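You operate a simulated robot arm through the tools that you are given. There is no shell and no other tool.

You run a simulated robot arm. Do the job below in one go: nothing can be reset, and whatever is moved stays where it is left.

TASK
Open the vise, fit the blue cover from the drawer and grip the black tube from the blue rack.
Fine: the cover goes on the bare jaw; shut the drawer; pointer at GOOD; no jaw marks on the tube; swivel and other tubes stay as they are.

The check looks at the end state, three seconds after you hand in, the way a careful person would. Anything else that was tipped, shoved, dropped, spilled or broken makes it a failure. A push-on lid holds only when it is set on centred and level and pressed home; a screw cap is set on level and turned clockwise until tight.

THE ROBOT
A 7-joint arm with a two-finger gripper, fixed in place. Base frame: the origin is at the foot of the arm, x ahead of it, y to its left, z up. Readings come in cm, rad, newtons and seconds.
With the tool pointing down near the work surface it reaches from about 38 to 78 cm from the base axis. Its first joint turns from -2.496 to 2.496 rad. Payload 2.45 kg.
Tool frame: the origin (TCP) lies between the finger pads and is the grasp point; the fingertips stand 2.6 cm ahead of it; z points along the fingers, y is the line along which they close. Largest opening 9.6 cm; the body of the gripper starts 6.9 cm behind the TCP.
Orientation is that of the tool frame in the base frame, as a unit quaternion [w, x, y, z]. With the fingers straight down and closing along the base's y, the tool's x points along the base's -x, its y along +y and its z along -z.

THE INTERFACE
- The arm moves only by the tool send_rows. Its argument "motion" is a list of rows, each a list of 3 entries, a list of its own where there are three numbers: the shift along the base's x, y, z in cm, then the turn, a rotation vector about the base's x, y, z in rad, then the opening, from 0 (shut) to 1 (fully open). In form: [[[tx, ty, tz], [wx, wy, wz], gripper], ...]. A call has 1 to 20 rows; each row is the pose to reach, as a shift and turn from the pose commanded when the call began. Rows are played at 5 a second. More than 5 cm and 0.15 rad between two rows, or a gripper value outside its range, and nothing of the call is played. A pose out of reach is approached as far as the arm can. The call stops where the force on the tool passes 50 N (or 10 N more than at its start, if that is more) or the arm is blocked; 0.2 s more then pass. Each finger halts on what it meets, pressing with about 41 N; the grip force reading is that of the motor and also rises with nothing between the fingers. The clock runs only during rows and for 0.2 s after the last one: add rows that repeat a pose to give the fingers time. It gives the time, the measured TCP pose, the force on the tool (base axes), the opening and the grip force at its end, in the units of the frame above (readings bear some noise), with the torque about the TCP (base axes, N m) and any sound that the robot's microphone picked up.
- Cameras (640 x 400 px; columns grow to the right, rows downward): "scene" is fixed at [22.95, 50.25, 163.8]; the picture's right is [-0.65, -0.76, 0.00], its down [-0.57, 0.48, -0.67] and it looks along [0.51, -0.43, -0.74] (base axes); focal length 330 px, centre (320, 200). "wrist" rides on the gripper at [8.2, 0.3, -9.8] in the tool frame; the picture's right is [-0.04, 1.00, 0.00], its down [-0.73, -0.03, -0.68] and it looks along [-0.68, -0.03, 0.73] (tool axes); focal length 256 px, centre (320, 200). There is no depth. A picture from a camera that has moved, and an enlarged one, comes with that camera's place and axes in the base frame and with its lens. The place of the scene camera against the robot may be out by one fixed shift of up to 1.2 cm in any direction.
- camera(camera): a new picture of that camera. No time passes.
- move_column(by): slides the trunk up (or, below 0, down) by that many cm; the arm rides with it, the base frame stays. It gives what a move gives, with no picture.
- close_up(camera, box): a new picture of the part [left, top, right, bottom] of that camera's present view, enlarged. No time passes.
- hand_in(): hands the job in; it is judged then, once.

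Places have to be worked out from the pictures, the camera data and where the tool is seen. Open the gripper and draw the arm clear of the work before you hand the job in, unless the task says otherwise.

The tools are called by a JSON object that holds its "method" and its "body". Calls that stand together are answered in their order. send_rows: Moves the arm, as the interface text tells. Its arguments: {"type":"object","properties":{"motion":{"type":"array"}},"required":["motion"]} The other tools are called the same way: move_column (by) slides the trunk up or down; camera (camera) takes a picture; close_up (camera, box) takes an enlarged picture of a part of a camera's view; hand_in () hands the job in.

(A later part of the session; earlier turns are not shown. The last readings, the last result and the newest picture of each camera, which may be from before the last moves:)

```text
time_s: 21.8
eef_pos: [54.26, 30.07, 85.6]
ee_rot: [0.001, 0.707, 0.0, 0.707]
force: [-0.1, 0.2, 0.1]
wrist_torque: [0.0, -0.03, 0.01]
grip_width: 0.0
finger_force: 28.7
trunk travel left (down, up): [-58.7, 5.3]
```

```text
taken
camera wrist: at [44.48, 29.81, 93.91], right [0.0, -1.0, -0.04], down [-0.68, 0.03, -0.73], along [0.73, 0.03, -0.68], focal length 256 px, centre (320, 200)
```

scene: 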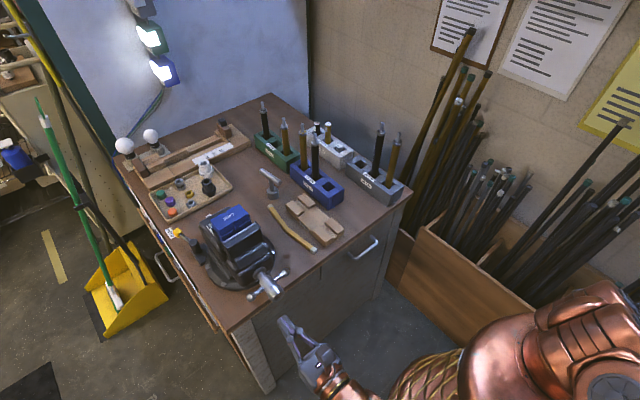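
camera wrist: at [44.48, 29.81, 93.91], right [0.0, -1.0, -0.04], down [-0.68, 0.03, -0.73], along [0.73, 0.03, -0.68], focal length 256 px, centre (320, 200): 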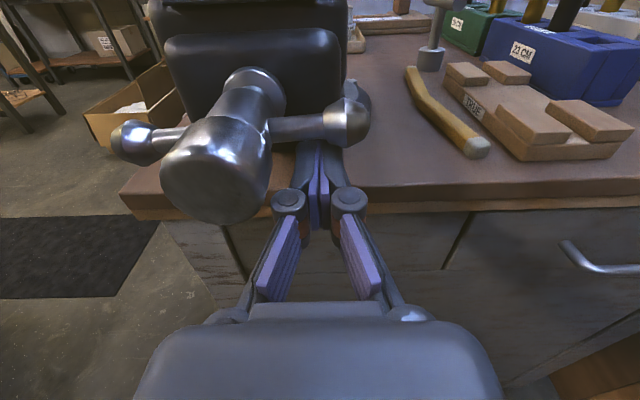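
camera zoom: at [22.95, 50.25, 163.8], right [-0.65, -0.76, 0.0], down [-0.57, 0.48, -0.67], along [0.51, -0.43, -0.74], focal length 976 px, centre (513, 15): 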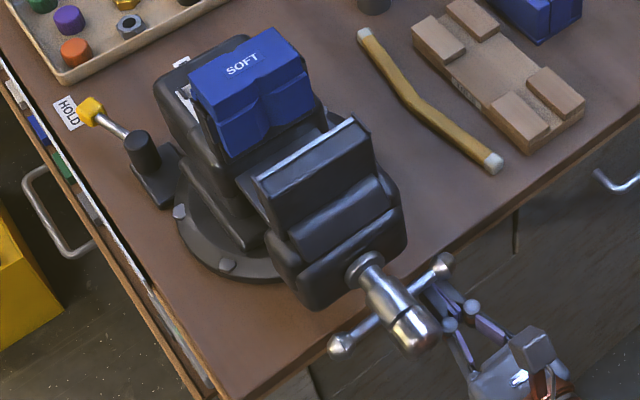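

The vise is now open by ~5 cm more (near jaw face at x≈65.8). I'll pull the fingers straight back, open them, and move over in front of the drawer handle to look at it.

{"method": "send_rows", "body": {"motion": [[[-4, 0, 0], [0, 0, 0], 0], [[-8, 0, 0], [0, 0, 0], 0], [[-12, 0, 1], [0, 0, 0], 0.3], [[-12, -4.5, 2], [0, 0, 0], 0.6], [[-12, -9, 2], [0, 0, 0], 1], [[-12, -13.5, 2], [0, 0, 0], 1], [[-12, -18, 2], [0, 0, 0], 1], [[-12, -22.5, 2], [0, 0, 0], 1], [[-12, -27, 2], [0, 0, 0], 1], [[-12, -30, 2], [0, 0, 0], 1]]}}

{"method": "camera", "body": {"camera": "wrist"}}

{"method": "camera", "body": {"camera": "scene"}}

```text
time_s: 23.7
eef_pos: [48.47, 21.1, 86.12]
ee_rot: [-0.19, 0.615, -0.187, 0.742]
force: [0.2, 0.8, 0.1]
wrist_torque: [-0.02, 0.02, 0.0]
grip_width: 9.58
finger_force: 0.0
out of reach, approached as far as the arm can: row 5, 6, 7, 8, 9
trunk travel left (down, up): [-58.7, 5.3]
stopped in row 9: the arm was blocked; the commanded pose is now the measured one
```

```text
taken
camera wrist: at [37.37, 16.94, 91.21], right [0.06, -0.84, -0.54], down [-0.54, 0.43, -0.72], along [0.84, 0.34, -0.43], focal length 256 px, centre (320, 200)
```

wrist: 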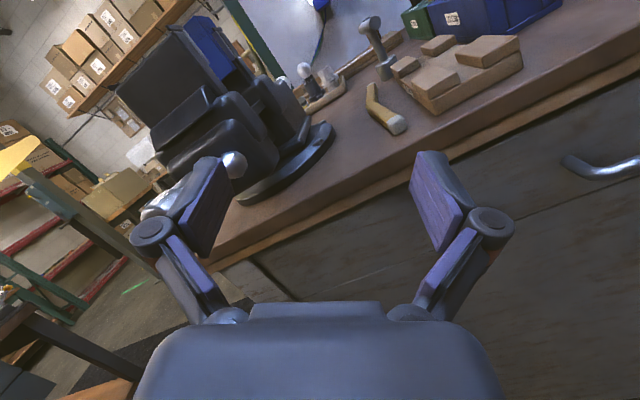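

```text
taken
```

scene: 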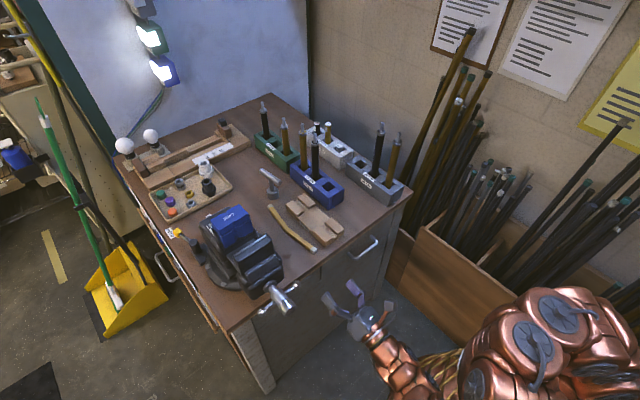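

The arm folded against its inner limit there (wrist too near the base). I'll lift up and right, away from the vise handle, while restoring a clean 45° outward tilt.

{"method": "send_rows", "body": {"motion": [[[0, -1, 2], [0, 0, 0], 1], [[0, -2, 4], [-0.065, 0.118, 0.026], 1], [[0, -4, 7], [-0.13, 0.237, 0.053], 1], [[0, -6, 10], [-0.195, 0.355, 0.079], 1], [[0, -8, 13], [-0.26, 0.474, 0.105], 1], [[0, -10, 16], [-0.325, 0.592, 0.131], 1], [[0, -12, 18], [-0.39, 0.71, 0.158], 1], [[0, -14, 20], [-0.455, 0.829, 0.184], 1], [[0, -16, 20], [-0.52, 0.947, 0.21], 1], [[0, -18, 20], [-0.52, 0.947, 0.21], 1]]}}

{"method": "camera", "body": {"camera": "wrist"}}

{"method": "camera", "body": {"camera": "scene"}}

```text
time_s: 25.9
eef_pos: [50.91, 3.23, 107.92]
ee_rot: [-0.001, 0.924, 0.0, 0.382]
force: [-0.3, -0.4, 0.3]
wrist_torque: [0.02, 0.02, -0.01]
grip_width: 9.58
finger_force: 0.1
out of reach, approached as far as the arm can: row 2, 3, 4, 5, 6, 7, 8, 9, 10
trunk travel left (down, up): [-58.7, 5.3]
```

```text
taken
camera wrist: at [49.72, 2.89, 120.71], right [-0.03, -1.0, -0.03], down [-1.0, 0.03, -0.04], along [0.04, 0.03, -1.0], focal length 256 px, centre (320, 200)
```

wrist: 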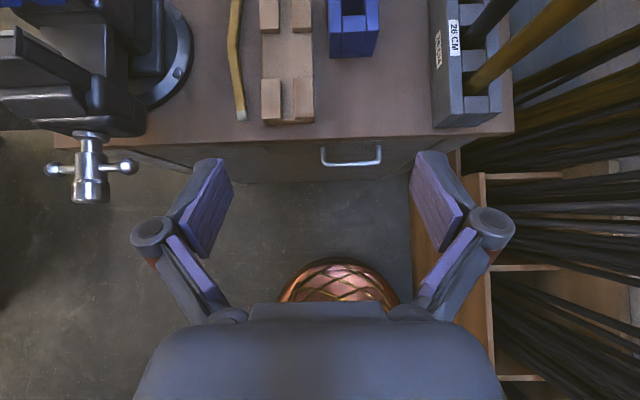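

```text
taken
```

scene: 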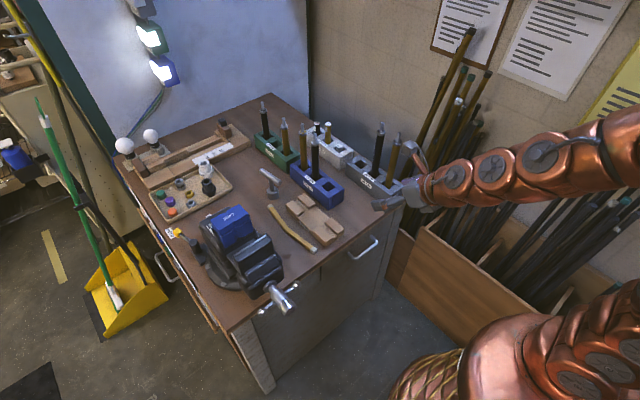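

Now the handle is seen from straight above; combining views puts the bar at about (58.8, -1.9, 69.9), spanning y≈-7.3 to 3.8. Zooming for the gap behind it.

{"method": "close_up", "body": {"camera": "wrist", "box": [290, 120, 410, 190]}}

{"method": "close_up", "body": {"camera": "wrist", "box": [0, 0, 240, 220]}}

```text
5.33 times, centred on (350, 155) of wrist
camera zoom: at [49.72, 2.89, 120.71], right [-0.03, -1.0, -0.03], down [-1.0, 0.03, -0.04], along [0.04, 0.03, -1.0], focal length 1365 px, centre (160, 440)
```

zoom: 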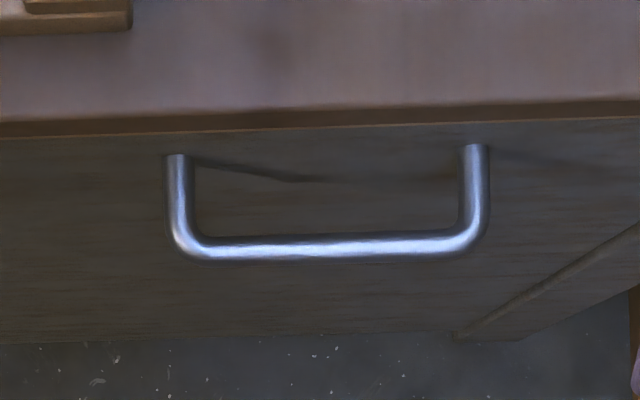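

```text
1.82 times, centred on (120, 110) of wrist
camera zoom: at [49.72, 2.89, 120.71], right [-0.03, -1.0, -0.03], down [-1.0, 0.03, -0.04], along [0.04, 0.03, -1.0], focal length 465 px, centre (684, 364)
```

zoom: 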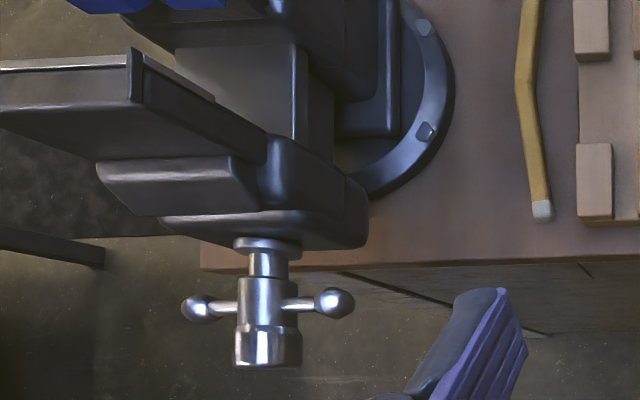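

The panel is at x≈62.4, leaving a 3.4 cm gap behind the bar. To grip the bar (along y) I'll roll the tool 90° about its own axis so the fingers close in the x–z plane, going back the way the yaw came.

{"method": "send_rows", "body": {"motion": [[[0, 0, 0], [0.1, 0, -0.1], 0.6], [[0, 0, 0], [0.2, 0, -0.2], 0.4], [[0, 0, 0], [0.3, 0, -0.3], 0.3], [[0, 0, 0], [0.4, 0, -0.4], 0.3], [[0, 0, 0], [0.5, 0, -0.5], 0.3], [[0, 0, 0], [0.6, 0, -0.6], 0.3], [[0, 0, 0], [0.7, 0, -0.7], 0.3], [[0, 0, 0], [0.8, 0, -0.8], 0.3], [[0, 0, 0], [0.9, 0, -0.9], 0.3], [[0, 0, 0], [1.0, 0, -1.0], 0.3], [[0, 0, 0], [1.1107, 0, -1.1107], 0.3], [[0, 0, 0], [1.1107, 0, -1.1107], 0.3]]}}

{"method": "move_column", "body": {"by": -22}}

{"method": "camera", "body": {"camera": "wrist"}}

{"method": "camera", "body": {"camera": "scene"}}

```text
refused: row 11 steps farther than a row can; nothing moved
```

```text
time_s: 28.3
eef_pos: [50.8, 3.19, 85.93]
ee_rot: [0.0, 0.924, 0.001, 0.382]
force: [-0.3, 0.0, 0.5]
wrist_torque: [0.0, -0.01, 0.0]
grip_width: 9.62
finger_force: 0.0
trunk travel left (down, up): [-36.7, 27.3]
```

```text
taken
camera wrist: at [49.77, 2.9, 98.66], right [-0.03, -1.0, -0.03], down [-1.0, 0.03, -0.04], along [0.04, 0.03, -1.0], focal length 256 px, centre (320, 200)
```

wrist: 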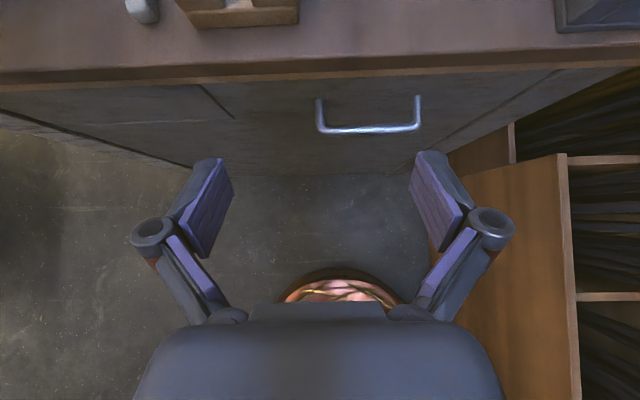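

```text
taken
```

scene: 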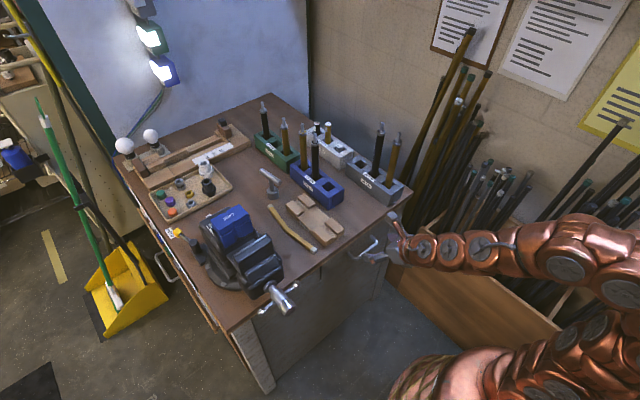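

The roll was refused (last step slightly too large) but the column moved; the handle re-measures at (58.7, -1.9, 69.9). I now do the roll with legal steps.

{"method": "send_rows", "body": {"motion": [[[0, 0, 0], [0.1, 0, -0.1], 0.6], [[0, 0, 0], [0.2, 0, -0.2], 0.4], [[0, 0, 0], [0.3, 0, -0.3], 0.35], [[0, 0, 0], [0.4, 0, -0.4], 0.35], [[0, 0, 0], [0.5, 0, -0.5], 0.35], [[0, 0, 0], [0.6, 0, -0.6], 0.35], [[0, 0, 0], [0.7, 0, -0.7], 0.35], [[0, 0, 0], [0.8, 0, -0.8], 0.35], [[0, 0, 0], [0.9, 0, -0.9], 0.35], [[0, 0, 0], [1.0, 0, -1.0], 0.35], [[0, 0, 0], [1.06, 0, -1.06], 0.35], [[0, 0, 0], [1.1107, 0, -1.1107], 0.35], [[0, 0, 0], [1.1107, 0, -1.1107], 0.35]]}}

{"method": "camera", "body": {"camera": "wrist"}}

{"method": "camera", "body": {"camera": "scene"}}

```text
time_s: 31.1
eef_pos: [50.98, 3.19, 85.92]
ee_rot: [-0.271, 0.654, -0.653, 0.269]
force: [-0.4, 0.2, 0.6]
wrist_torque: [-0.01, 0.0, -0.02]
grip_width: 3.38
finger_force: 0.1
trunk travel left (down, up): [-36.7, 27.3]
```

```text
taken
camera wrist: at [43.8, -4.92, 92.68], right [-0.71, 0.04, -0.71], down [-0.46, 0.73, 0.5], along [0.54, 0.68, -0.5], focal length 256 px, centre (320, 200)
```

wrist: 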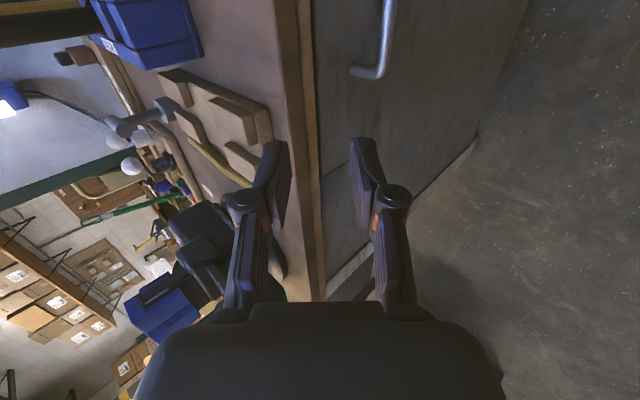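

```text
taken
```

scene: 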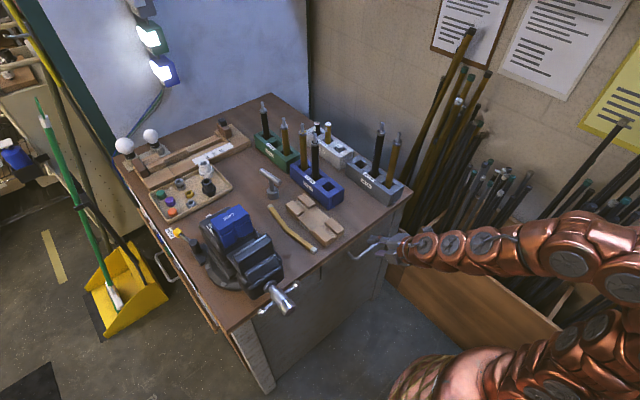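

I move to a point 8 cm short of the bar along the 45° tool direction, then in so the bar lies between the pads, and look before closing.

{"method": "send_rows", "body": {"motion": [[[0.5, -1.7, -3.2], [0, 0, 0], 0.3], [[1.0, -3.4, -6.4], [0, 0, 0], 0.3], [[1.5, -5.1, -9.7], [0, 0, 0], 0.3], [[3.4, -5.1, -11.6], [0, 0, 0], 0.3], [[5.3, -5.1, -13.5], [0, 0, 0], 0.3], [[7.2, -5.1, -15.4], [0, 0, 0], 0.3], [[7.2, -5.1, -15.4], [0, 0, 0], 0.3]]}}

{"method": "camera", "body": {"camera": "wrist"}}

{"method": "close_up", "body": {"camera": "scene", "box": [330, 215, 420, 290]}}

```text
time_s: 32.7
eef_pos: [58.18, -1.82, 70.38]
ee_rot: [-0.272, 0.653, -0.652, 0.272]
force: [0.1, -0.3, -0.4]
wrist_torque: [0.0, -0.01, 0.02]
grip_width: 2.91
finger_force: 0.0
out of reach, approached as far as the arm can: row 1, 2, 3, 4, 5
trunk travel left (down, up): [-36.7, 27.3]
```

```text
taken
camera wrist: at [50.99, -9.99, 77.28], right [-0.71, 0.04, -0.71], down [-0.46, 0.73, 0.5], along [0.54, 0.68, -0.5], focal length 256 px, centre (320, 200)
```

wrist: 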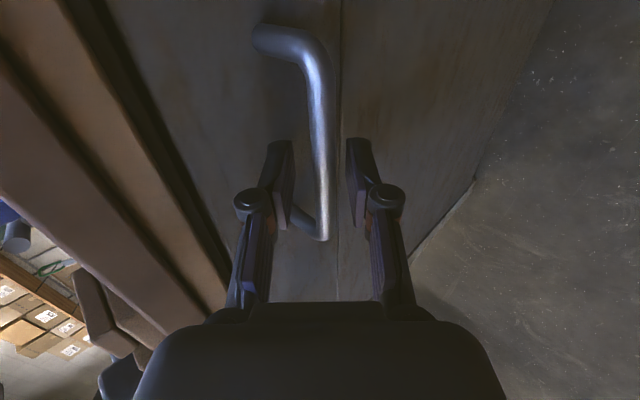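

```text
5.33 times, centred on (375, 252) of scene
camera zoom: at [22.95, 50.25, 163.8], right [-0.65, -0.76, 0.0], down [-0.57, 0.48, -0.67], along [0.51, -0.43, -0.74], focal length 1757 px, centre (27, -80)
```

zoom: 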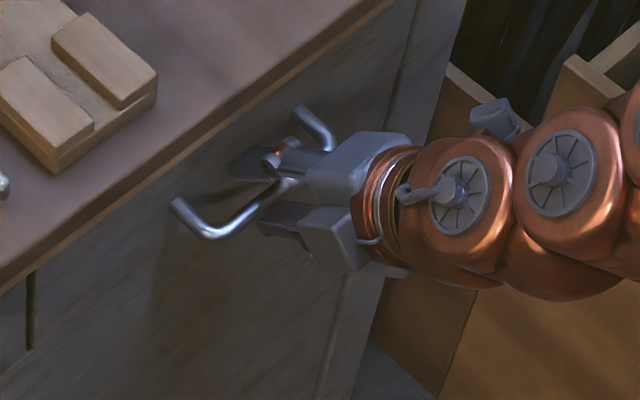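

The bar lies between the pads. Closing on it.

{"method": "send_rows", "body": {"motion": [[[0, 0, 0], [0, 0, 0], 0], [[0, 0, 0], [0, 0, 0], 0], [[0, 0, 0], [0, 0, 0], 0], [[0, 0, 0], [0, 0, 0], 0]]}}

{"method": "camera", "body": {"camera": "wrist"}}

```text
time_s: 33.7
eef_pos: [58.02, -1.97, 70.51]
ee_rot: [-0.271, 0.654, -0.653, 0.269]
force: [-15.8, -5.9, -18.9]
wrist_torque: [-0.54, 0.22, 0.17]
grip_width: 1.11
finger_force: 38.4
trunk travel left (down, up): [-36.7, 27.3]
```

```text
taken
camera wrist: at [50.92, -9.99, 77.18], right [-0.71, 0.04, -0.71], down [-0.46, 0.73, 0.5], along [0.54, 0.68, -0.5], focal length 256 px, centre (320, 200)
```

wrist: 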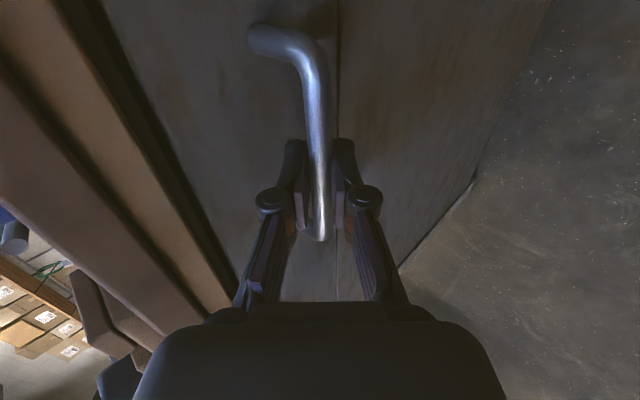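

Gripped (1.1 cm, slight bias toward the lower finger). I pull the drawer toward me, easing the tilt upright as it comes so the wrist doesn't run into its inner limit.

{"method": "send_rows", "body": {"motion": [[[-0.5, 0, -0.15], [0, 0, 0], 0], [[-1.45, 0, -0.11], [0, 0.08, 0], 0], [[-2.4, 0, -0.07], [0, 0.16, 0], 0], [[-3.35, 0, -0.03], [0, 0.24, 0], 0], [[-4.29, 0, 0], [0, 0.32, 0], 0], [[-5.23, 0, 0.03], [0, 0.4, 0], 0], [[-6.17, 0, 0.05], [0, 0.48, 0], 0], [[-7.14, 0, 0.06], [0, 0.5236, 0], 0]]}}

{"method": "camera", "body": {"camera": "wrist"}}

{"method": "camera", "body": {"camera": "scene"}}

```text
time_s: 35.5
eef_pos: [51.0, -1.39, 70.56]
ee_rot: [-0.096, 0.703, -0.699, 0.089]
force: [0.0, 38.3, 14.5]
wrist_torque: [0.17, -0.08, 0.88]
grip_width: 1.13
finger_force: 38.4
trunk travel left (down, up): [-36.7, 27.3]
```

```text
taken
camera wrist: at [48.23, -9.55, 79.98], right [-0.97, 0.04, -0.26], down [-0.15, 0.73, 0.67], along [0.21, 0.69, -0.7], focal length 256 px, centre (320, 200)
```

wrist: 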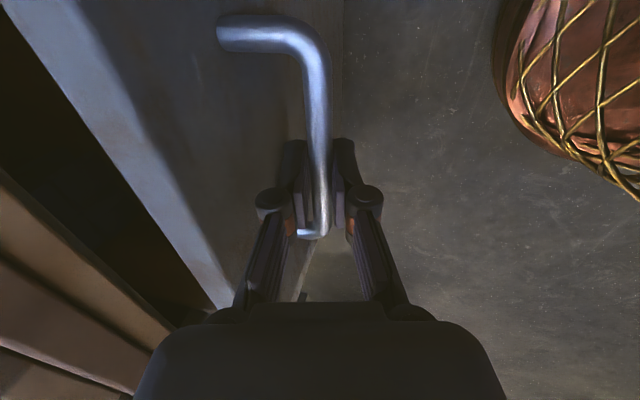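

```text
taken
```

scene: 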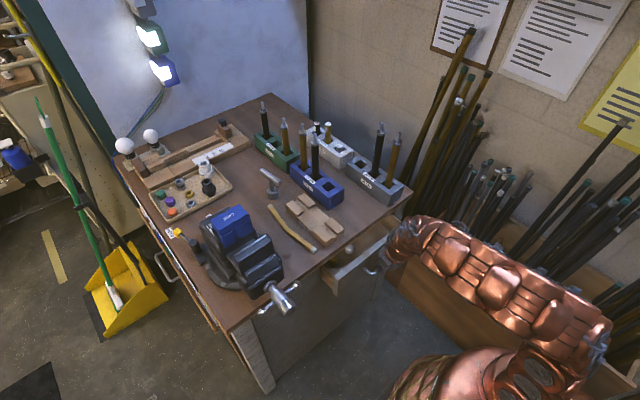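

The drawer slides out about 7.5 cm, but there's a 38 N sideways load on the grip. I'll open the fingers slightly to let that relax and check the reading.

{"method": "send_rows", "body": {"motion": [[[0, 0, 0], [0, 0, 0], 0.2], [[0, 0, 0], [0, 0, 0], 0.2], [[0, 0, 0], [0, 0, 0], 0.2]]}}

{"method": "camera", "body": {"camera": "wrist"}}

{"method": "close_up", "body": {"camera": "scene", "box": [310, 190, 480, 330]}}

```text
time_s: 36.3
eef_pos: [51.09, -1.94, 70.45]
ee_rot: [0.094, -0.7, 0.701, -0.093]
force: [-0.3, -0.3, -0.2]
wrist_torque: [-0.02, 0.0, 0.04]
grip_width: 1.93
finger_force: 0.0
trunk travel left (down, up): [-36.7, 27.3]
```

```text
taken
camera wrist: at [48.15, -10.06, 79.95], right [-0.96, 0.04, -0.26], down [-0.15, 0.73, 0.66], along [0.22, 0.68, -0.7], focal length 256 px, centre (320, 200)
```

wrist: 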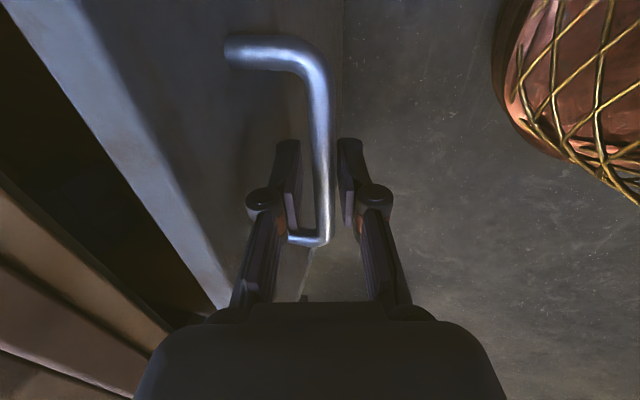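

```text
2.86 times, centred on (395, 260) of scene
camera zoom: at [22.95, 50.25, 163.8], right [-0.65, -0.76, 0.0], down [-0.57, 0.48, -0.67], along [0.51, -0.43, -0.74], focal length 941 px, centre (106, 29)
```

zoom: 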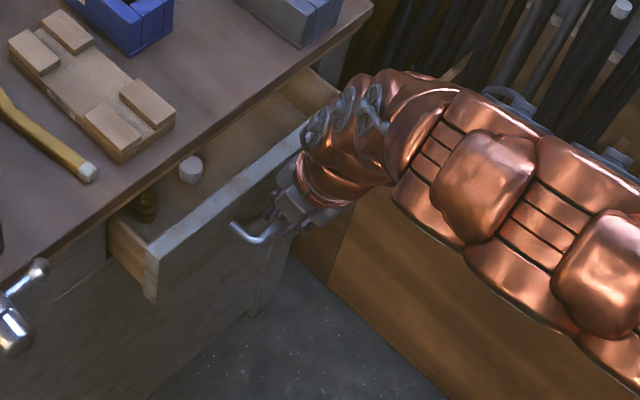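

The load vanished, so it was just grip friction. I'll keep the fingers loosely straddling the bar and pull on with the inner finger, bringing the tool vertical.

{"method": "send_rows", "body": {"motion": [[[-0.95, 0, 0.01], [0, 0.06, 0], 0.2], [[-1.9, 0, 0.02], [0, 0.13, 0], 0.2], [[-2.84, 0, 0.03], [0, 0.2, 0], 0.2], [[-3.79, 0, 0.03], [0, 0.2614, 0], 0.2], [[-4.79, 0, 0.03], [0, 0.2614, 0], 0.2], [[-5.79, 0, 0.03], [0, 0.2614, 0], 0.2]]}}

{"method": "camera", "body": {"camera": "wrist"}}

{"method": "camera", "body": {"camera": "scene"}}

{"method": "close_up", "body": {"camera": "scene", "box": [310, 190, 480, 330]}}

```text
time_s: 37.7
eef_pos: [45.13, -1.95, 70.53]
ee_rot: [-0.001, 0.707, -0.707, -0.001]
force: [1.0, -0.1, 0.1]
wrist_torque: [0.01, -0.01, 0.01]
grip_width: 1.9
finger_force: 0.1
trunk travel left (down, up): [-36.7, 27.3]
```

```text
taken
camera wrist: at [44.86, -10.06, 80.42], right [-1.0, 0.04, 0.0], down [0.03, 0.73, 0.68], along [0.03, 0.68, -0.73], focal length 256 px, centre (320, 200)
```

wrist: 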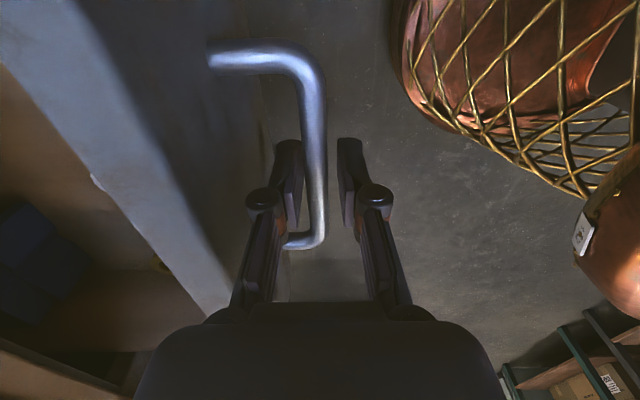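

```text
taken
```

scene: 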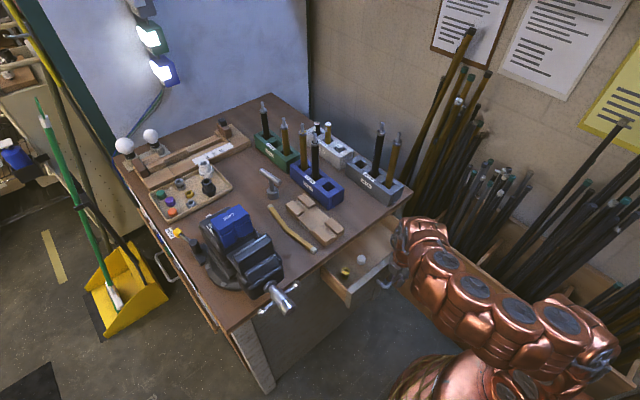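

```text
2.86 times, centred on (395, 260) of scene
camera zoom: at [22.95, 50.25, 163.8], right [-0.65, -0.76, 0.0], down [-0.57, 0.48, -0.67], along [0.51, -0.43, -0.74], focal length 941 px, centre (106, 29)
```

zoom: 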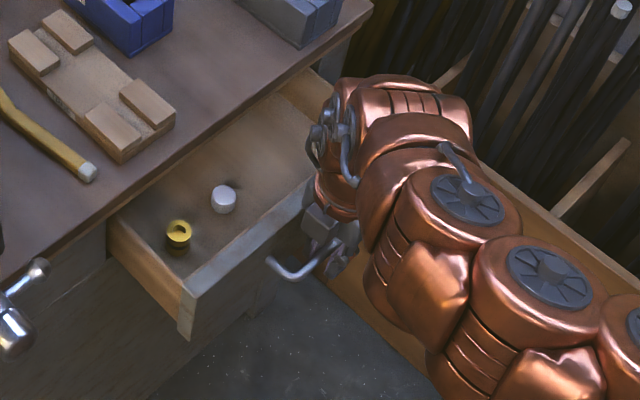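

The drawer is open ~13 cm; I see loose caps inside and a dark blue block deeper in. I'll pull further toward the inner reach limit.

{"method": "send_rows", "body": {"motion": [[[-1, 0, 0], [0, 0, 0], 0.2], [[-2, 0, 0], [0, 0, 0], 0.2], [[-3, 0, 0], [0, 0, 0], 0.2], [[-4, 0, 0], [0, 0, 0], 0.2], [[-5, 0, 0], [0, 0, 0], 0.2], [[-6, 0, 0], [0, 0, 0], 0.2]]}}

{"method": "camera", "body": {"camera": "wrist"}}

{"method": "camera", "body": {"camera": "scene"}}

{"method": "close_up", "body": {"camera": "wrist", "box": [0, 60, 240, 330]}}

```text
time_s: 39.1
eef_pos: [39.19, -1.79, 70.66]
ee_rot: [-0.002, 0.708, -0.706, 0.0]
force: [-0.7, 0.3, -0.9]
wrist_torque: [-0.01, 0.0, 0.02]
grip_width: 1.92
finger_force: 0.0
trunk travel left (down, up): [-36.7, 27.3]
```

```text
taken
camera wrist: at [38.91, -10.02, 80.48], right [-1.0, 0.04, 0.0], down [0.03, 0.73, 0.68], along [0.03, 0.68, -0.73], focal length 256 px, centre (320, 200)
```

wrist: 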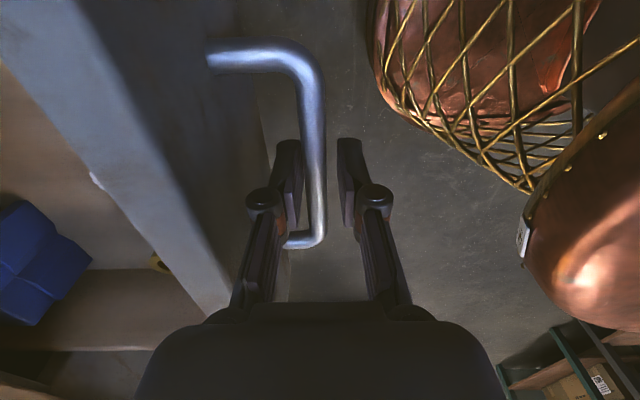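

```text
taken
```

scene: 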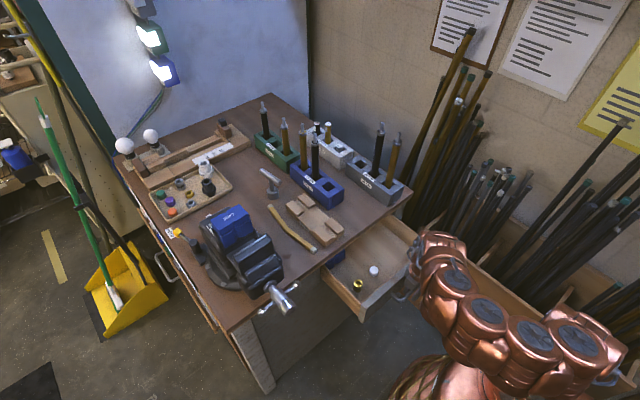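

```text
1.48 times, centred on (120, 195) of wrist
camera zoom: at [38.91, -10.02, 80.48], right [-1.0, 0.04, 0.0], down [0.03, 0.73, 0.68], along [0.03, 0.68, -0.73], focal length 379 px, centre (616, 207)
```

zoom: 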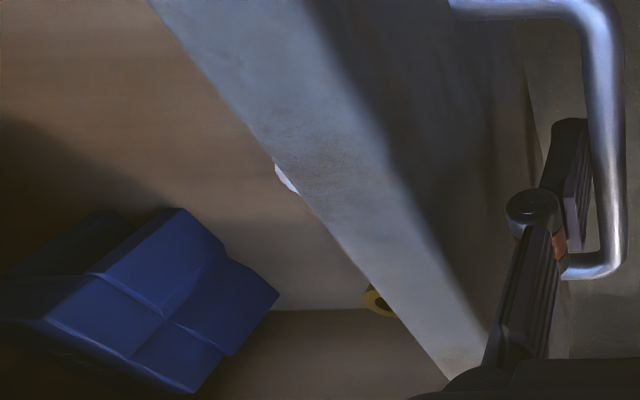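

The blue cover is visible at the left rear of the drawer, still under the bench top (x≈62+). I'll lift off the handle and hook the inside of the drawer front with closed fingers to pull it further.

{"method": "send_rows", "body": {"motion": [[[0, 0, 2], [0, 0, 0], 0.2], [[0, 0, 6], [0, 0, 0], 0.2], [[0, 0, 10], [0, 0, 0], 0.2], [[0, 0, 14], [0, 0, 0], 0.1], [[2, 0, 16], [0, 0, 0], 0], [[5, 0, 16], [0, 0, 0], 0], [[8, 0, 16], [0, 0, 0], 0], [[8, 0, 16], [0, 0, 0], 0]]}}

{"method": "camera", "body": {"camera": "wrist"}}

{"method": "close_up", "body": {"camera": "scene", "box": [310, 200, 450, 330]}}

```text
time_s: 40.9
eef_pos: [47.2, -1.91, 86.47]
ee_rot: [-0.001, 0.708, -0.706, 0.0]
force: [0.3, -0.1, 0.4]
wrist_torque: [0.01, -0.02, 0.01]
grip_width: 0.02
finger_force: 29.0
trunk travel left (down, up): [-36.7, 27.3]
```

```text
taken
camera wrist: at [46.87, -10.05, 96.39], right [-1.0, 0.04, 0.0], down [0.03, 0.73, 0.68], along [0.03, 0.68, -0.73], focal length 256 px, centre (320, 200)
```

wrist: 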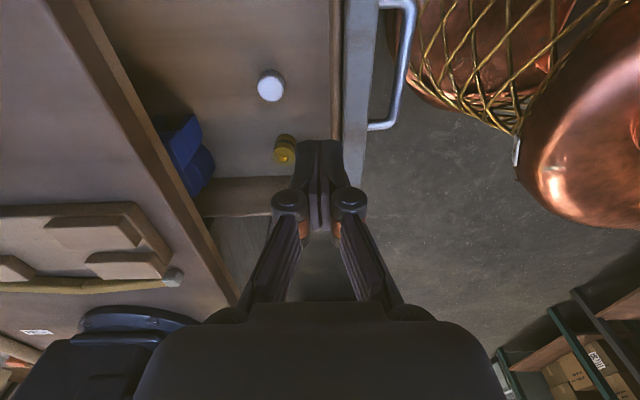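

```text
3.08 times, centred on (380, 265) of scene
camera zoom: at [22.95, 50.25, 163.8], right [-0.65, -0.76, 0.0], down [-0.57, 0.48, -0.67], along [0.51, -0.43, -0.74], focal length 1014 px, centre (135, 0)
```

zoom: 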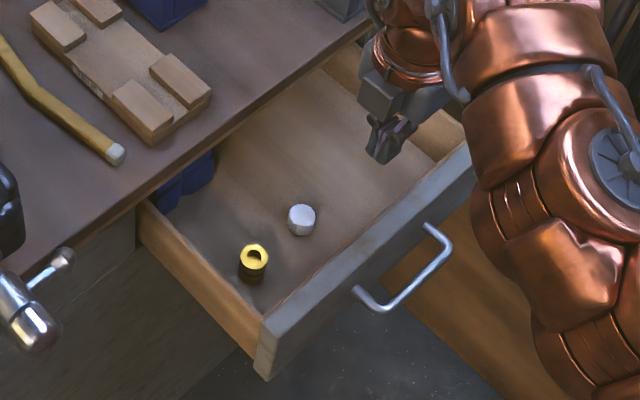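

The drawer front's inner face is at about x=46.3; the white cap is at (53, -0.3) and yellow nut at (52, 7.5). I'll shift to x=48.4, lower the closed fingers just inside the front, and pull it back.

{"method": "send_rows", "body": {"motion": [[[1.2, -1, 0], [0, 0, 0], 0], [[1.2, -1, -4], [0, 0, 0], 0], [[1.2, -1, -8], [0, 0, 0], 0], [[1.2, -1, -12], [0, 0, 0], 0], [[1.2, -1, -13.8], [0, 0, 0], 0], [[1.2, -1, -13.8], [0, 0, 0], 0]]}}

{"method": "camera", "body": {"camera": "wrist"}}

{"method": "close_up", "body": {"camera": "scene", "box": [310, 200, 450, 330]}}

```text
time_s: 42.3
eef_pos: [48.56, -2.94, 72.76]
ee_rot: [0.001, -0.707, 0.707, 0.0]
force: [-0.1, 0.8, 0.8]
wrist_torque: [0.0, -0.01, 0.02]
grip_width: 0.0
finger_force: 28.6
trunk travel left (down, up): [-36.7, 27.3]
```

```text
taken
camera wrist: at [48.06, -11.03, 82.6], right [-1.0, 0.04, 0.0], down [0.03, 0.73, 0.68], along [0.03, 0.68, -0.73], focal length 256 px, centre (320, 200)
```

wrist: 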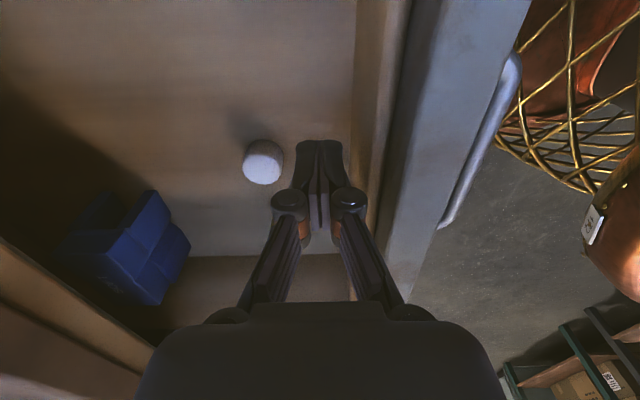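

```text
3.08 times, centred on (380, 265) of scene
camera zoom: at [22.95, 50.25, 163.8], right [-0.65, -0.76, 0.0], down [-0.57, 0.48, -0.67], along [0.51, -0.43, -0.74], focal length 1014 px, centre (135, 0)
```

zoom: 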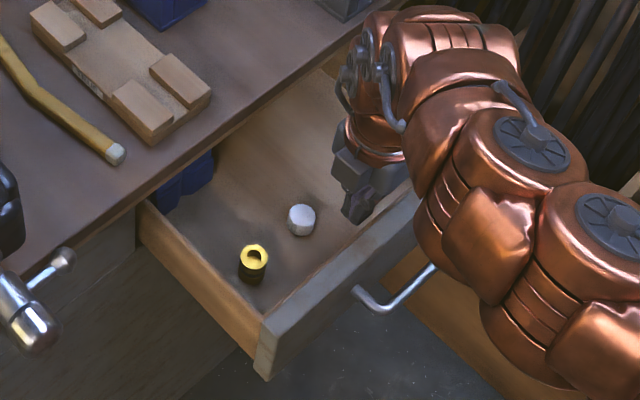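

The fingers hang inside, just behind the drawer front and clear of the cap. Now I draw the drawer toward me slowly.

{"method": "send_rows", "body": {"motion": [[[-0.8, 0, 0], [0, 0, 0], 0], [[-1.6, 0, 0], [0, 0, 0], 0], [[-2.4, 0, 0], [0, 0, 0], 0], [[-3.2, 0, 0], [0, 0, 0], 0], [[-4, 0, 0], [0, 0, 0], 0], [[-4.8, 0, 0], [0, 0, 0], 0], [[-5.6, 0, 0], [0, 0, 0], 0], [[-6.4, 0, 0], [0, 0, 0], 0], [[-7.2, 0, 0], [0, 0, 0], 0], [[-8, 0, 0], [0, 0, 0], 0], [[-8.8, 0, 0], [0, 0, 0], 0], [[-9.6, 0, 0], [0, 0, 0], 0]]}}

{"method": "camera", "body": {"camera": "wrist"}}

{"method": "close_up", "body": {"camera": "scene", "box": [310, 200, 450, 330]}}

```text
time_s: 44.8
eef_pos: [39.77, -2.87, 72.83]
ee_rot: [-0.007, 0.708, -0.706, 0.006]
force: [22.9, -4.2, -2.2]
wrist_torque: [-0.04, 0.02, 0.02]
grip_width: 0.0
finger_force: 28.5
trunk travel left (down, up): [-36.7, 27.3]
stopped in row 12: the force on the tool passed its limit at 62 N (the readings are from after the stop); the commanded pose is now the measured one
```

```text
taken
camera wrist: at [39.31, -11.03, 82.66], right [-1.0, 0.04, -0.02], down [0.02, 0.73, 0.68], along [0.04, 0.68, -0.73], focal length 256 px, centre (320, 200)
```

wrist: 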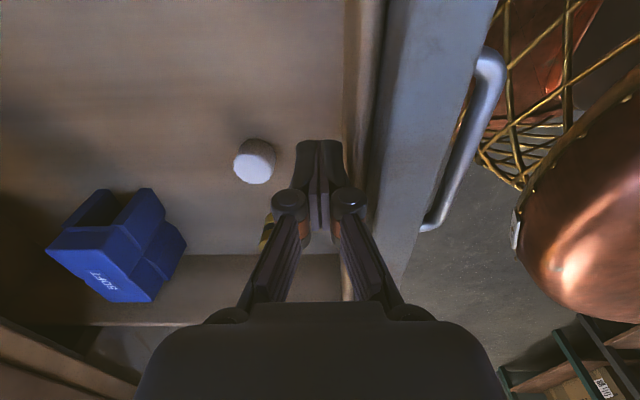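

```text
3.08 times, centred on (380, 265) of scene
camera zoom: at [22.95, 50.25, 163.8], right [-0.65, -0.76, 0.0], down [-0.57, 0.48, -0.67], along [0.51, -0.43, -0.74], focal length 1014 px, centre (135, 0)
```

zoom: 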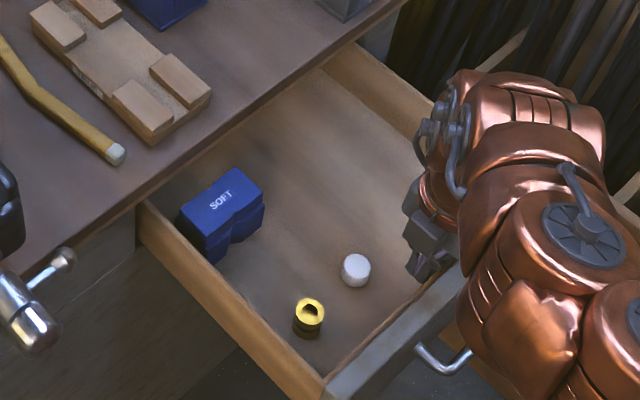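

The drawer hit its stop, fully open (~26 cm), and the SOFT cover is now reachable, standing upright. I'll lift out and take a top view of it.

{"method": "send_rows", "body": {"motion": [[[1, 0, 0], [0, 0, 0], 0], [[1, 0, 4], [0, 0, 0], 0], [[1, 0, 8.5], [0, 0, 0], 0], [[1, 0, 13], [0, 0, 0], 0], [[1, 0, 17], [0, 0, 0], 0.5], [[1, 0, 21], [0, 0, 0], 1], [[1, 0, 24], [0, 0, 0], 1]]}}

{"method": "camera", "body": {"camera": "wrist"}}

{"method": "close_up", "body": {"camera": "scene", "box": [335, 225, 395, 275]}}

{"method": "close_up", "body": {"camera": "wrist", "box": [100, 100, 260, 300]}}

```text
time_s: 46.4
eef_pos: [40.45, -2.82, 96.98]
ee_rot: [-0.005, 0.708, -0.706, 0.006]
force: [-0.4, -0.2, -0.6]
wrist_torque: [-0.02, -0.03, -0.01]
grip_width: 6.96
finger_force: 0.0
trunk travel left (down, up): [-36.7, 27.3]
```

```text
taken
camera wrist: at [40.04, -10.97, 106.75], right [-1.0, 0.04, -0.01], down [0.02, 0.73, 0.68], along [0.04, 0.68, -0.73], focal length 256 px, centre (320, 200)
```

wrist: 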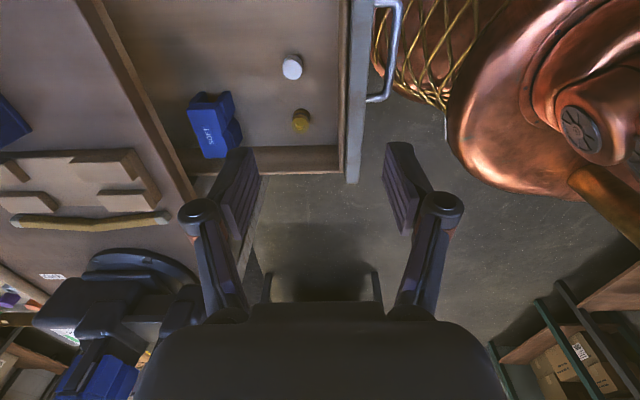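

```text
8.00 times, centred on (365, 250) of scene
camera zoom: at [22.95, 50.25, 163.8], right [-0.65, -0.76, 0.0], down [-0.57, 0.48, -0.67], along [0.51, -0.43, -0.74], focal length 2636 px, centre (-40, -200)
```

zoom: 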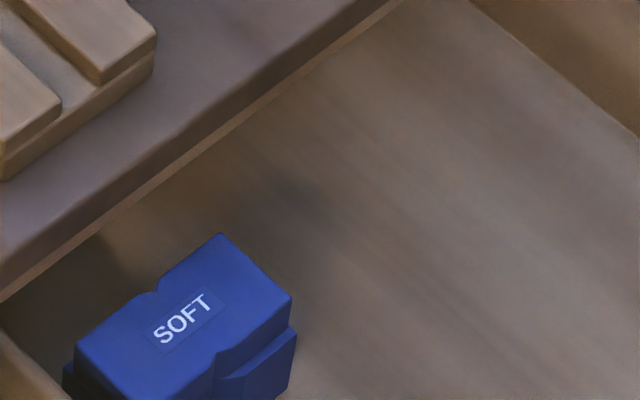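

```text
2.00 times, centred on (180, 200) of wrist
camera zoom: at [40.04, -10.97, 106.75], right [-1.0, 0.04, -0.01], down [0.02, 0.73, 0.68], along [0.04, 0.68, -0.73], focal length 512 px, centre (600, 200)
```

zoom: 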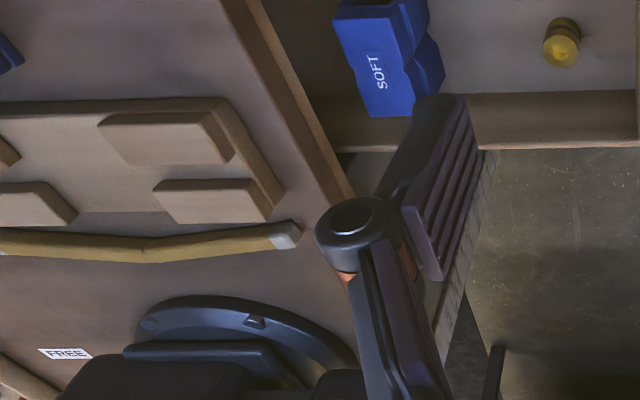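

I see the cover's stepped V front faces the robot, slightly skewed. Closer views to get its pose and shape.

{"method": "close_up", "body": {"camera": "scene", "box": [325, 240, 385, 290]}}

{"method": "close_up", "body": {"camera": "wrist", "box": [160, 60, 260, 180]}}

{"method": "close_up", "body": {"camera": "scene", "box": [195, 200, 295, 300]}}

```text
8.00 times, centred on (355, 265) of scene
camera zoom: at [22.95, 50.25, 163.8], right [-0.65, -0.76, 0.0], down [-0.57, 0.48, -0.67], along [0.51, -0.43, -0.74], focal length 2636 px, centre (40, -320)
```

zoom: 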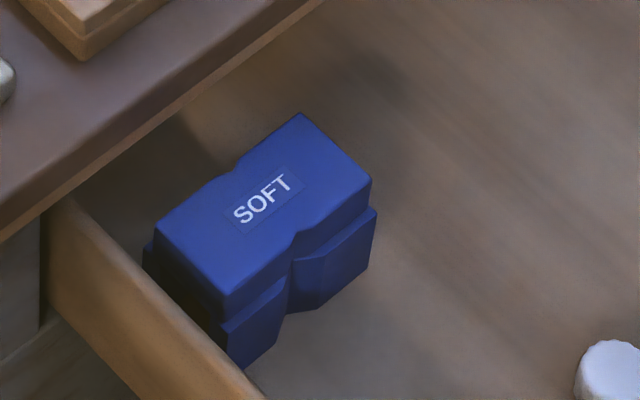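

```text
3.33 times, centred on (210, 120) of wrist
camera zoom: at [40.04, -10.97, 106.75], right [-1.0, 0.04, -0.01], down [0.02, 0.73, 0.68], along [0.04, 0.68, -0.73], focal length 853 px, centre (687, 467)
```

zoom: 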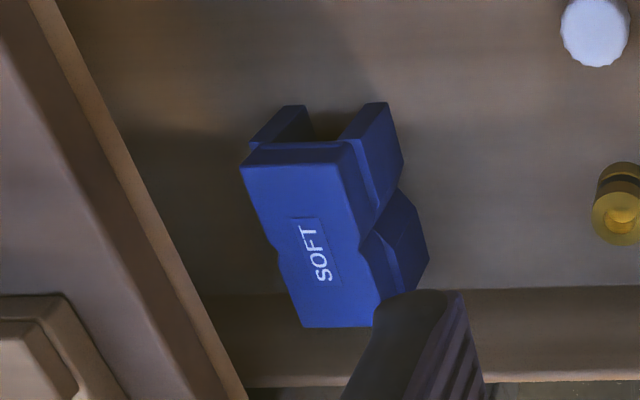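

```text
4.00 times, centred on (245, 250) of scene
camera zoom: at [22.95, 50.25, 163.8], right [-0.65, -0.76, 0.0], down [-0.57, 0.48, -0.67], along [0.51, -0.43, -0.74], focal length 1318 px, centre (620, 0)
```

zoom: 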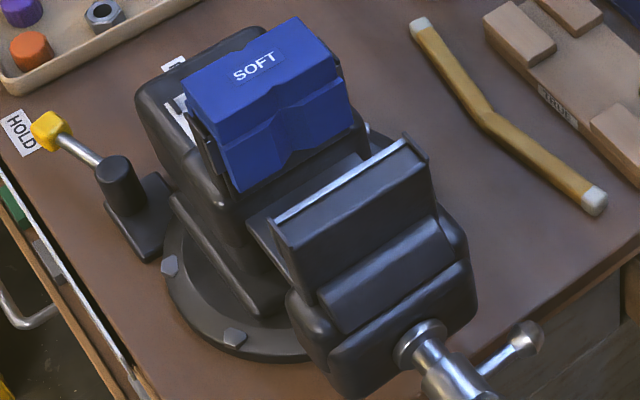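

The cover is an inverted-U saddle, symmetric front/back, top centre ≈(58, 7.6, 72), long axis along y (≈2–3° skew), 8.2 × 4.2 cm; drawer floor ≈65, left wall inner face y≈14.2. I'll yaw back to closing along y (camera toward me), then tilt 20° outward for the pick.

{"method": "send_rows", "body": {"motion": [[[0, 0, 0], [0, 0, -0.14], 1], [[0, 0, 0], [0, 0, -0.28], 1], [[0, 0, 0], [0, 0, -0.42], 1], [[0, 0, 0], [0, 0, -0.56], 1], [[0.5, 0, 0], [0, 0, -0.7], 1], [[1, 0, 0], [0, 0, -0.84], 1], [[1.5, 0, 0], [0, 0, -0.98], 1], [[2, 0, 0], [0, 0, -1.12], 1], [[2.5, 0, 0], [0, 0, -1.26], 1], [[3, 0, 0], [0, 0, -1.4], 1], [[3, 0, 0], [0, 0, -1.5], 1], [[3, 0, 0], [0, 0, -1.5708], 1]]}}

{"method": "camera", "body": {"camera": "wrist"}}

```text
time_s: 49.0
eef_pos: [43.54, -2.91, 96.87]
ee_rot: [0.0, 0.0, 1.0, -0.008]
force: [-0.3, -0.6, 0.6]
wrist_torque: [-0.01, 0.02, 0.0]
grip_width: 9.59
finger_force: 0.1
trunk travel left (down, up): [-36.7, 27.3]
```

```text
taken
camera wrist: at [35.44, -2.4, 106.71], right [0.04, 1.0, -0.02], down [0.73, -0.02, 0.68], along [0.68, -0.04, -0.73], focal length 256 px, centre (320, 200)
```

wrist: 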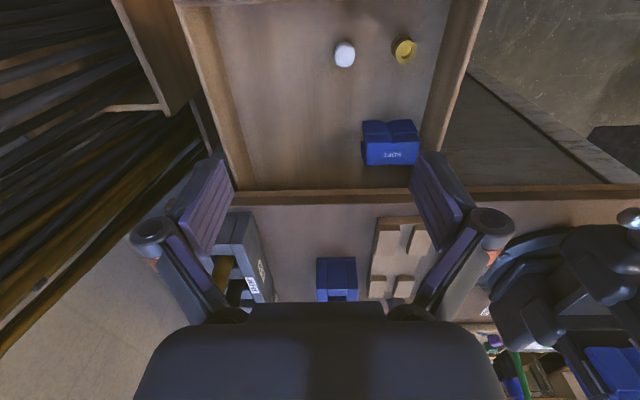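

Good view of the cover in the drawer. Zoom for its exact pose (I'll also correct a small 0.016 rad roll error).

{"method": "close_up", "body": {"camera": "wrist", "box": [340, 100, 440, 180]}}

{"method": "close_up", "body": {"camera": "wrist", "box": [300, 20, 500, 200]}}

```text
5.00 times, centred on (390, 140) of wrist
camera zoom: at [35.44, -2.4, 106.71], right [0.04, 1.0, -0.02], down [0.73, -0.02, 0.68], along [0.68, -0.04, -0.73], focal length 1280 px, centre (-30, 500)
```

zoom: 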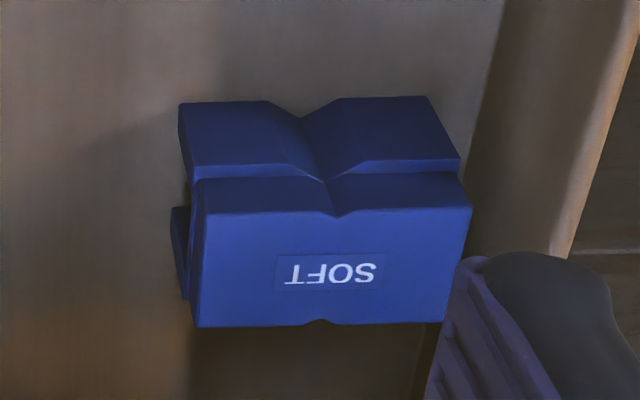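

```text
2.22 times, centred on (400, 110) of wrist
camera zoom: at [35.44, -2.4, 106.71], right [0.04, 1.0, -0.02], down [0.73, -0.02, 0.68], along [0.68, -0.04, -0.73], focal length 569 px, centre (142, 400)
```

zoom: 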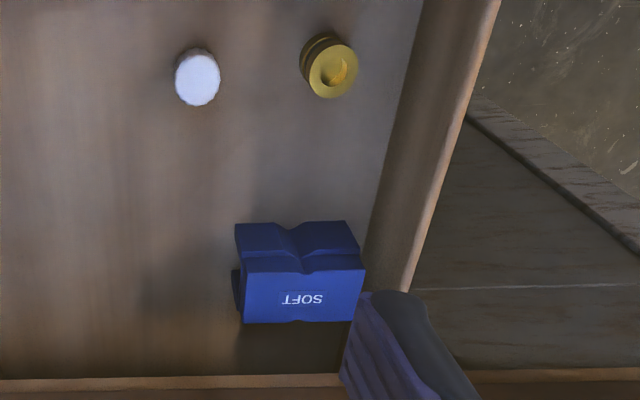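

Big V faces the robot, so it must be turned 180° before it goes on the near jaw. Cover top centre measures (58.1, 7.4, 72), yaw <1°. First I go above it with a 10° tilt and check alignment.

{"method": "send_rows", "body": {"motion": [[[3, 3, -2], [0.016, -0.08, 0], 1], [[6, 6, -4], [0.016, -0.1745, 0], 1], [[9, 8.5, -6.5], [0.016, -0.1745, 0], 1], [[11.5, 10.26, -9], [0.016, -0.1745, 0], 1], [[12.6, 10.26, -13], [0.016, -0.1745, 0], 1], [[13.3, 10.26, -17], [0.016, -0.1745, 0], 1], [[13.3, 10.26, -17], [0.016, -0.1745, 0], 1]]}}

{"method": "camera", "body": {"camera": "wrist"}}

{"method": "close_up", "body": {"camera": "scene", "box": [315, 210, 415, 290]}}

```text
time_s: 50.6
eef_pos: [56.75, 7.46, 79.74]
ee_rot: [0.087, 0.0, 0.996, 0.0]
force: [-0.1, 0.2, 0.4]
wrist_torque: [0.02, 0.04, 0.02]
grip_width: 9.59
finger_force: 0.2
trunk travel left (down, up): [-36.7, 27.3]
```

```text
taken
camera wrist: at [47.05, 7.76, 88.12], right [0.04, 1.0, 0.01], down [0.6, -0.03, 0.8], along [0.8, -0.03, -0.6], focal length 256 px, centre (320, 200)
```

wrist: 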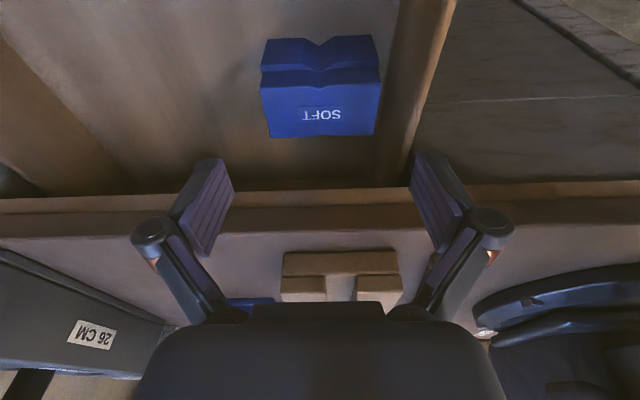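

```text
5.00 times, centred on (365, 250) of scene
camera zoom: at [22.95, 50.25, 163.8], right [-0.65, -0.76, 0.0], down [-0.57, 0.48, -0.67], along [0.51, -0.43, -0.74], focal length 1648 px, centre (95, -50)
```

zoom: 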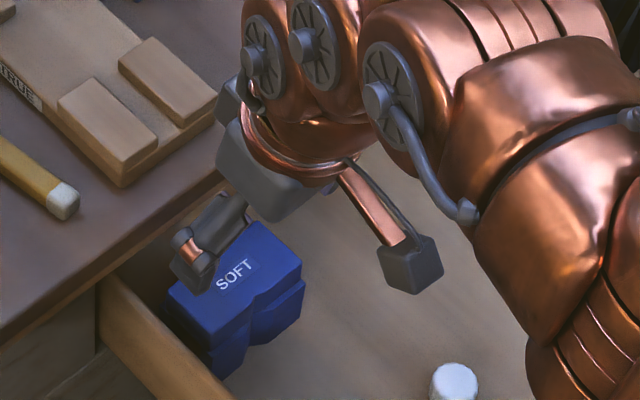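

The cover is centred between the open fingers (y≈7.4). I descend along the tool axis and close on its two ends.

{"method": "send_rows", "body": {"motion": [[[0.45, -0.04, -3], [0, 0, 0], 1], [[0.9, -0.04, -6], [0, 0, 0], 1], [[1.15, -0.04, -7.7], [0, 0, 0], 1], [[1.15, -0.04, -7.7], [0, 0, 0], 1]]}}

{"method": "camera", "body": {"camera": "wrist"}}

{"method": "close_up", "body": {"camera": "scene", "box": [325, 225, 395, 285]}}

```text
time_s: 51.6
eef_pos: [58.04, 7.28, 72.06]
ee_rot: [0.088, 0.0, 0.996, 0.0]
force: [0.8, -1.5, 1.9]
wrist_torque: [0.13, 0.0, -0.07]
grip_width: 9.59
finger_force: 0.2
trunk travel left (down, up): [-36.7, 27.3]
```

```text
taken
camera wrist: at [48.27, 7.66, 80.42], right [0.04, 1.0, 0.01], down [0.6, -0.03, 0.8], along [0.8, -0.03, -0.6], focal length 256 px, centre (320, 200)
```

wrist: 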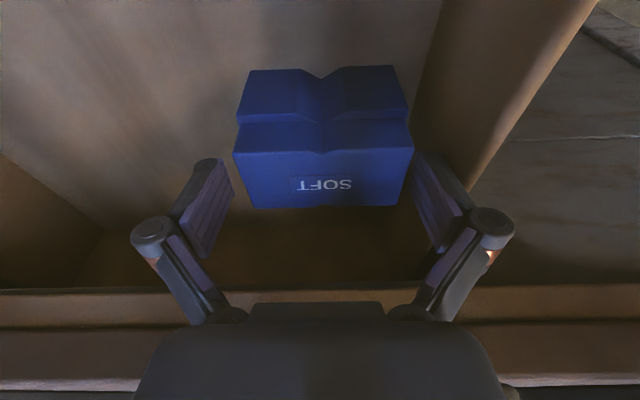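

```text
6.67 times, centred on (360, 255) of scene
camera zoom: at [22.95, 50.25, 163.8], right [-0.65, -0.76, 0.0], down [-0.57, 0.48, -0.67], along [0.51, -0.43, -0.74], focal length 2197 px, centre (53, -167)
```

zoom: 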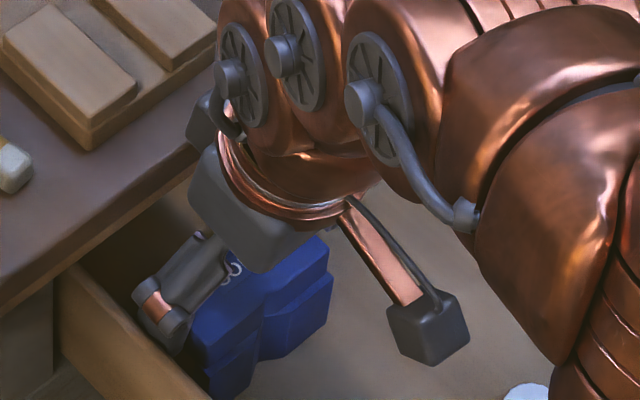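

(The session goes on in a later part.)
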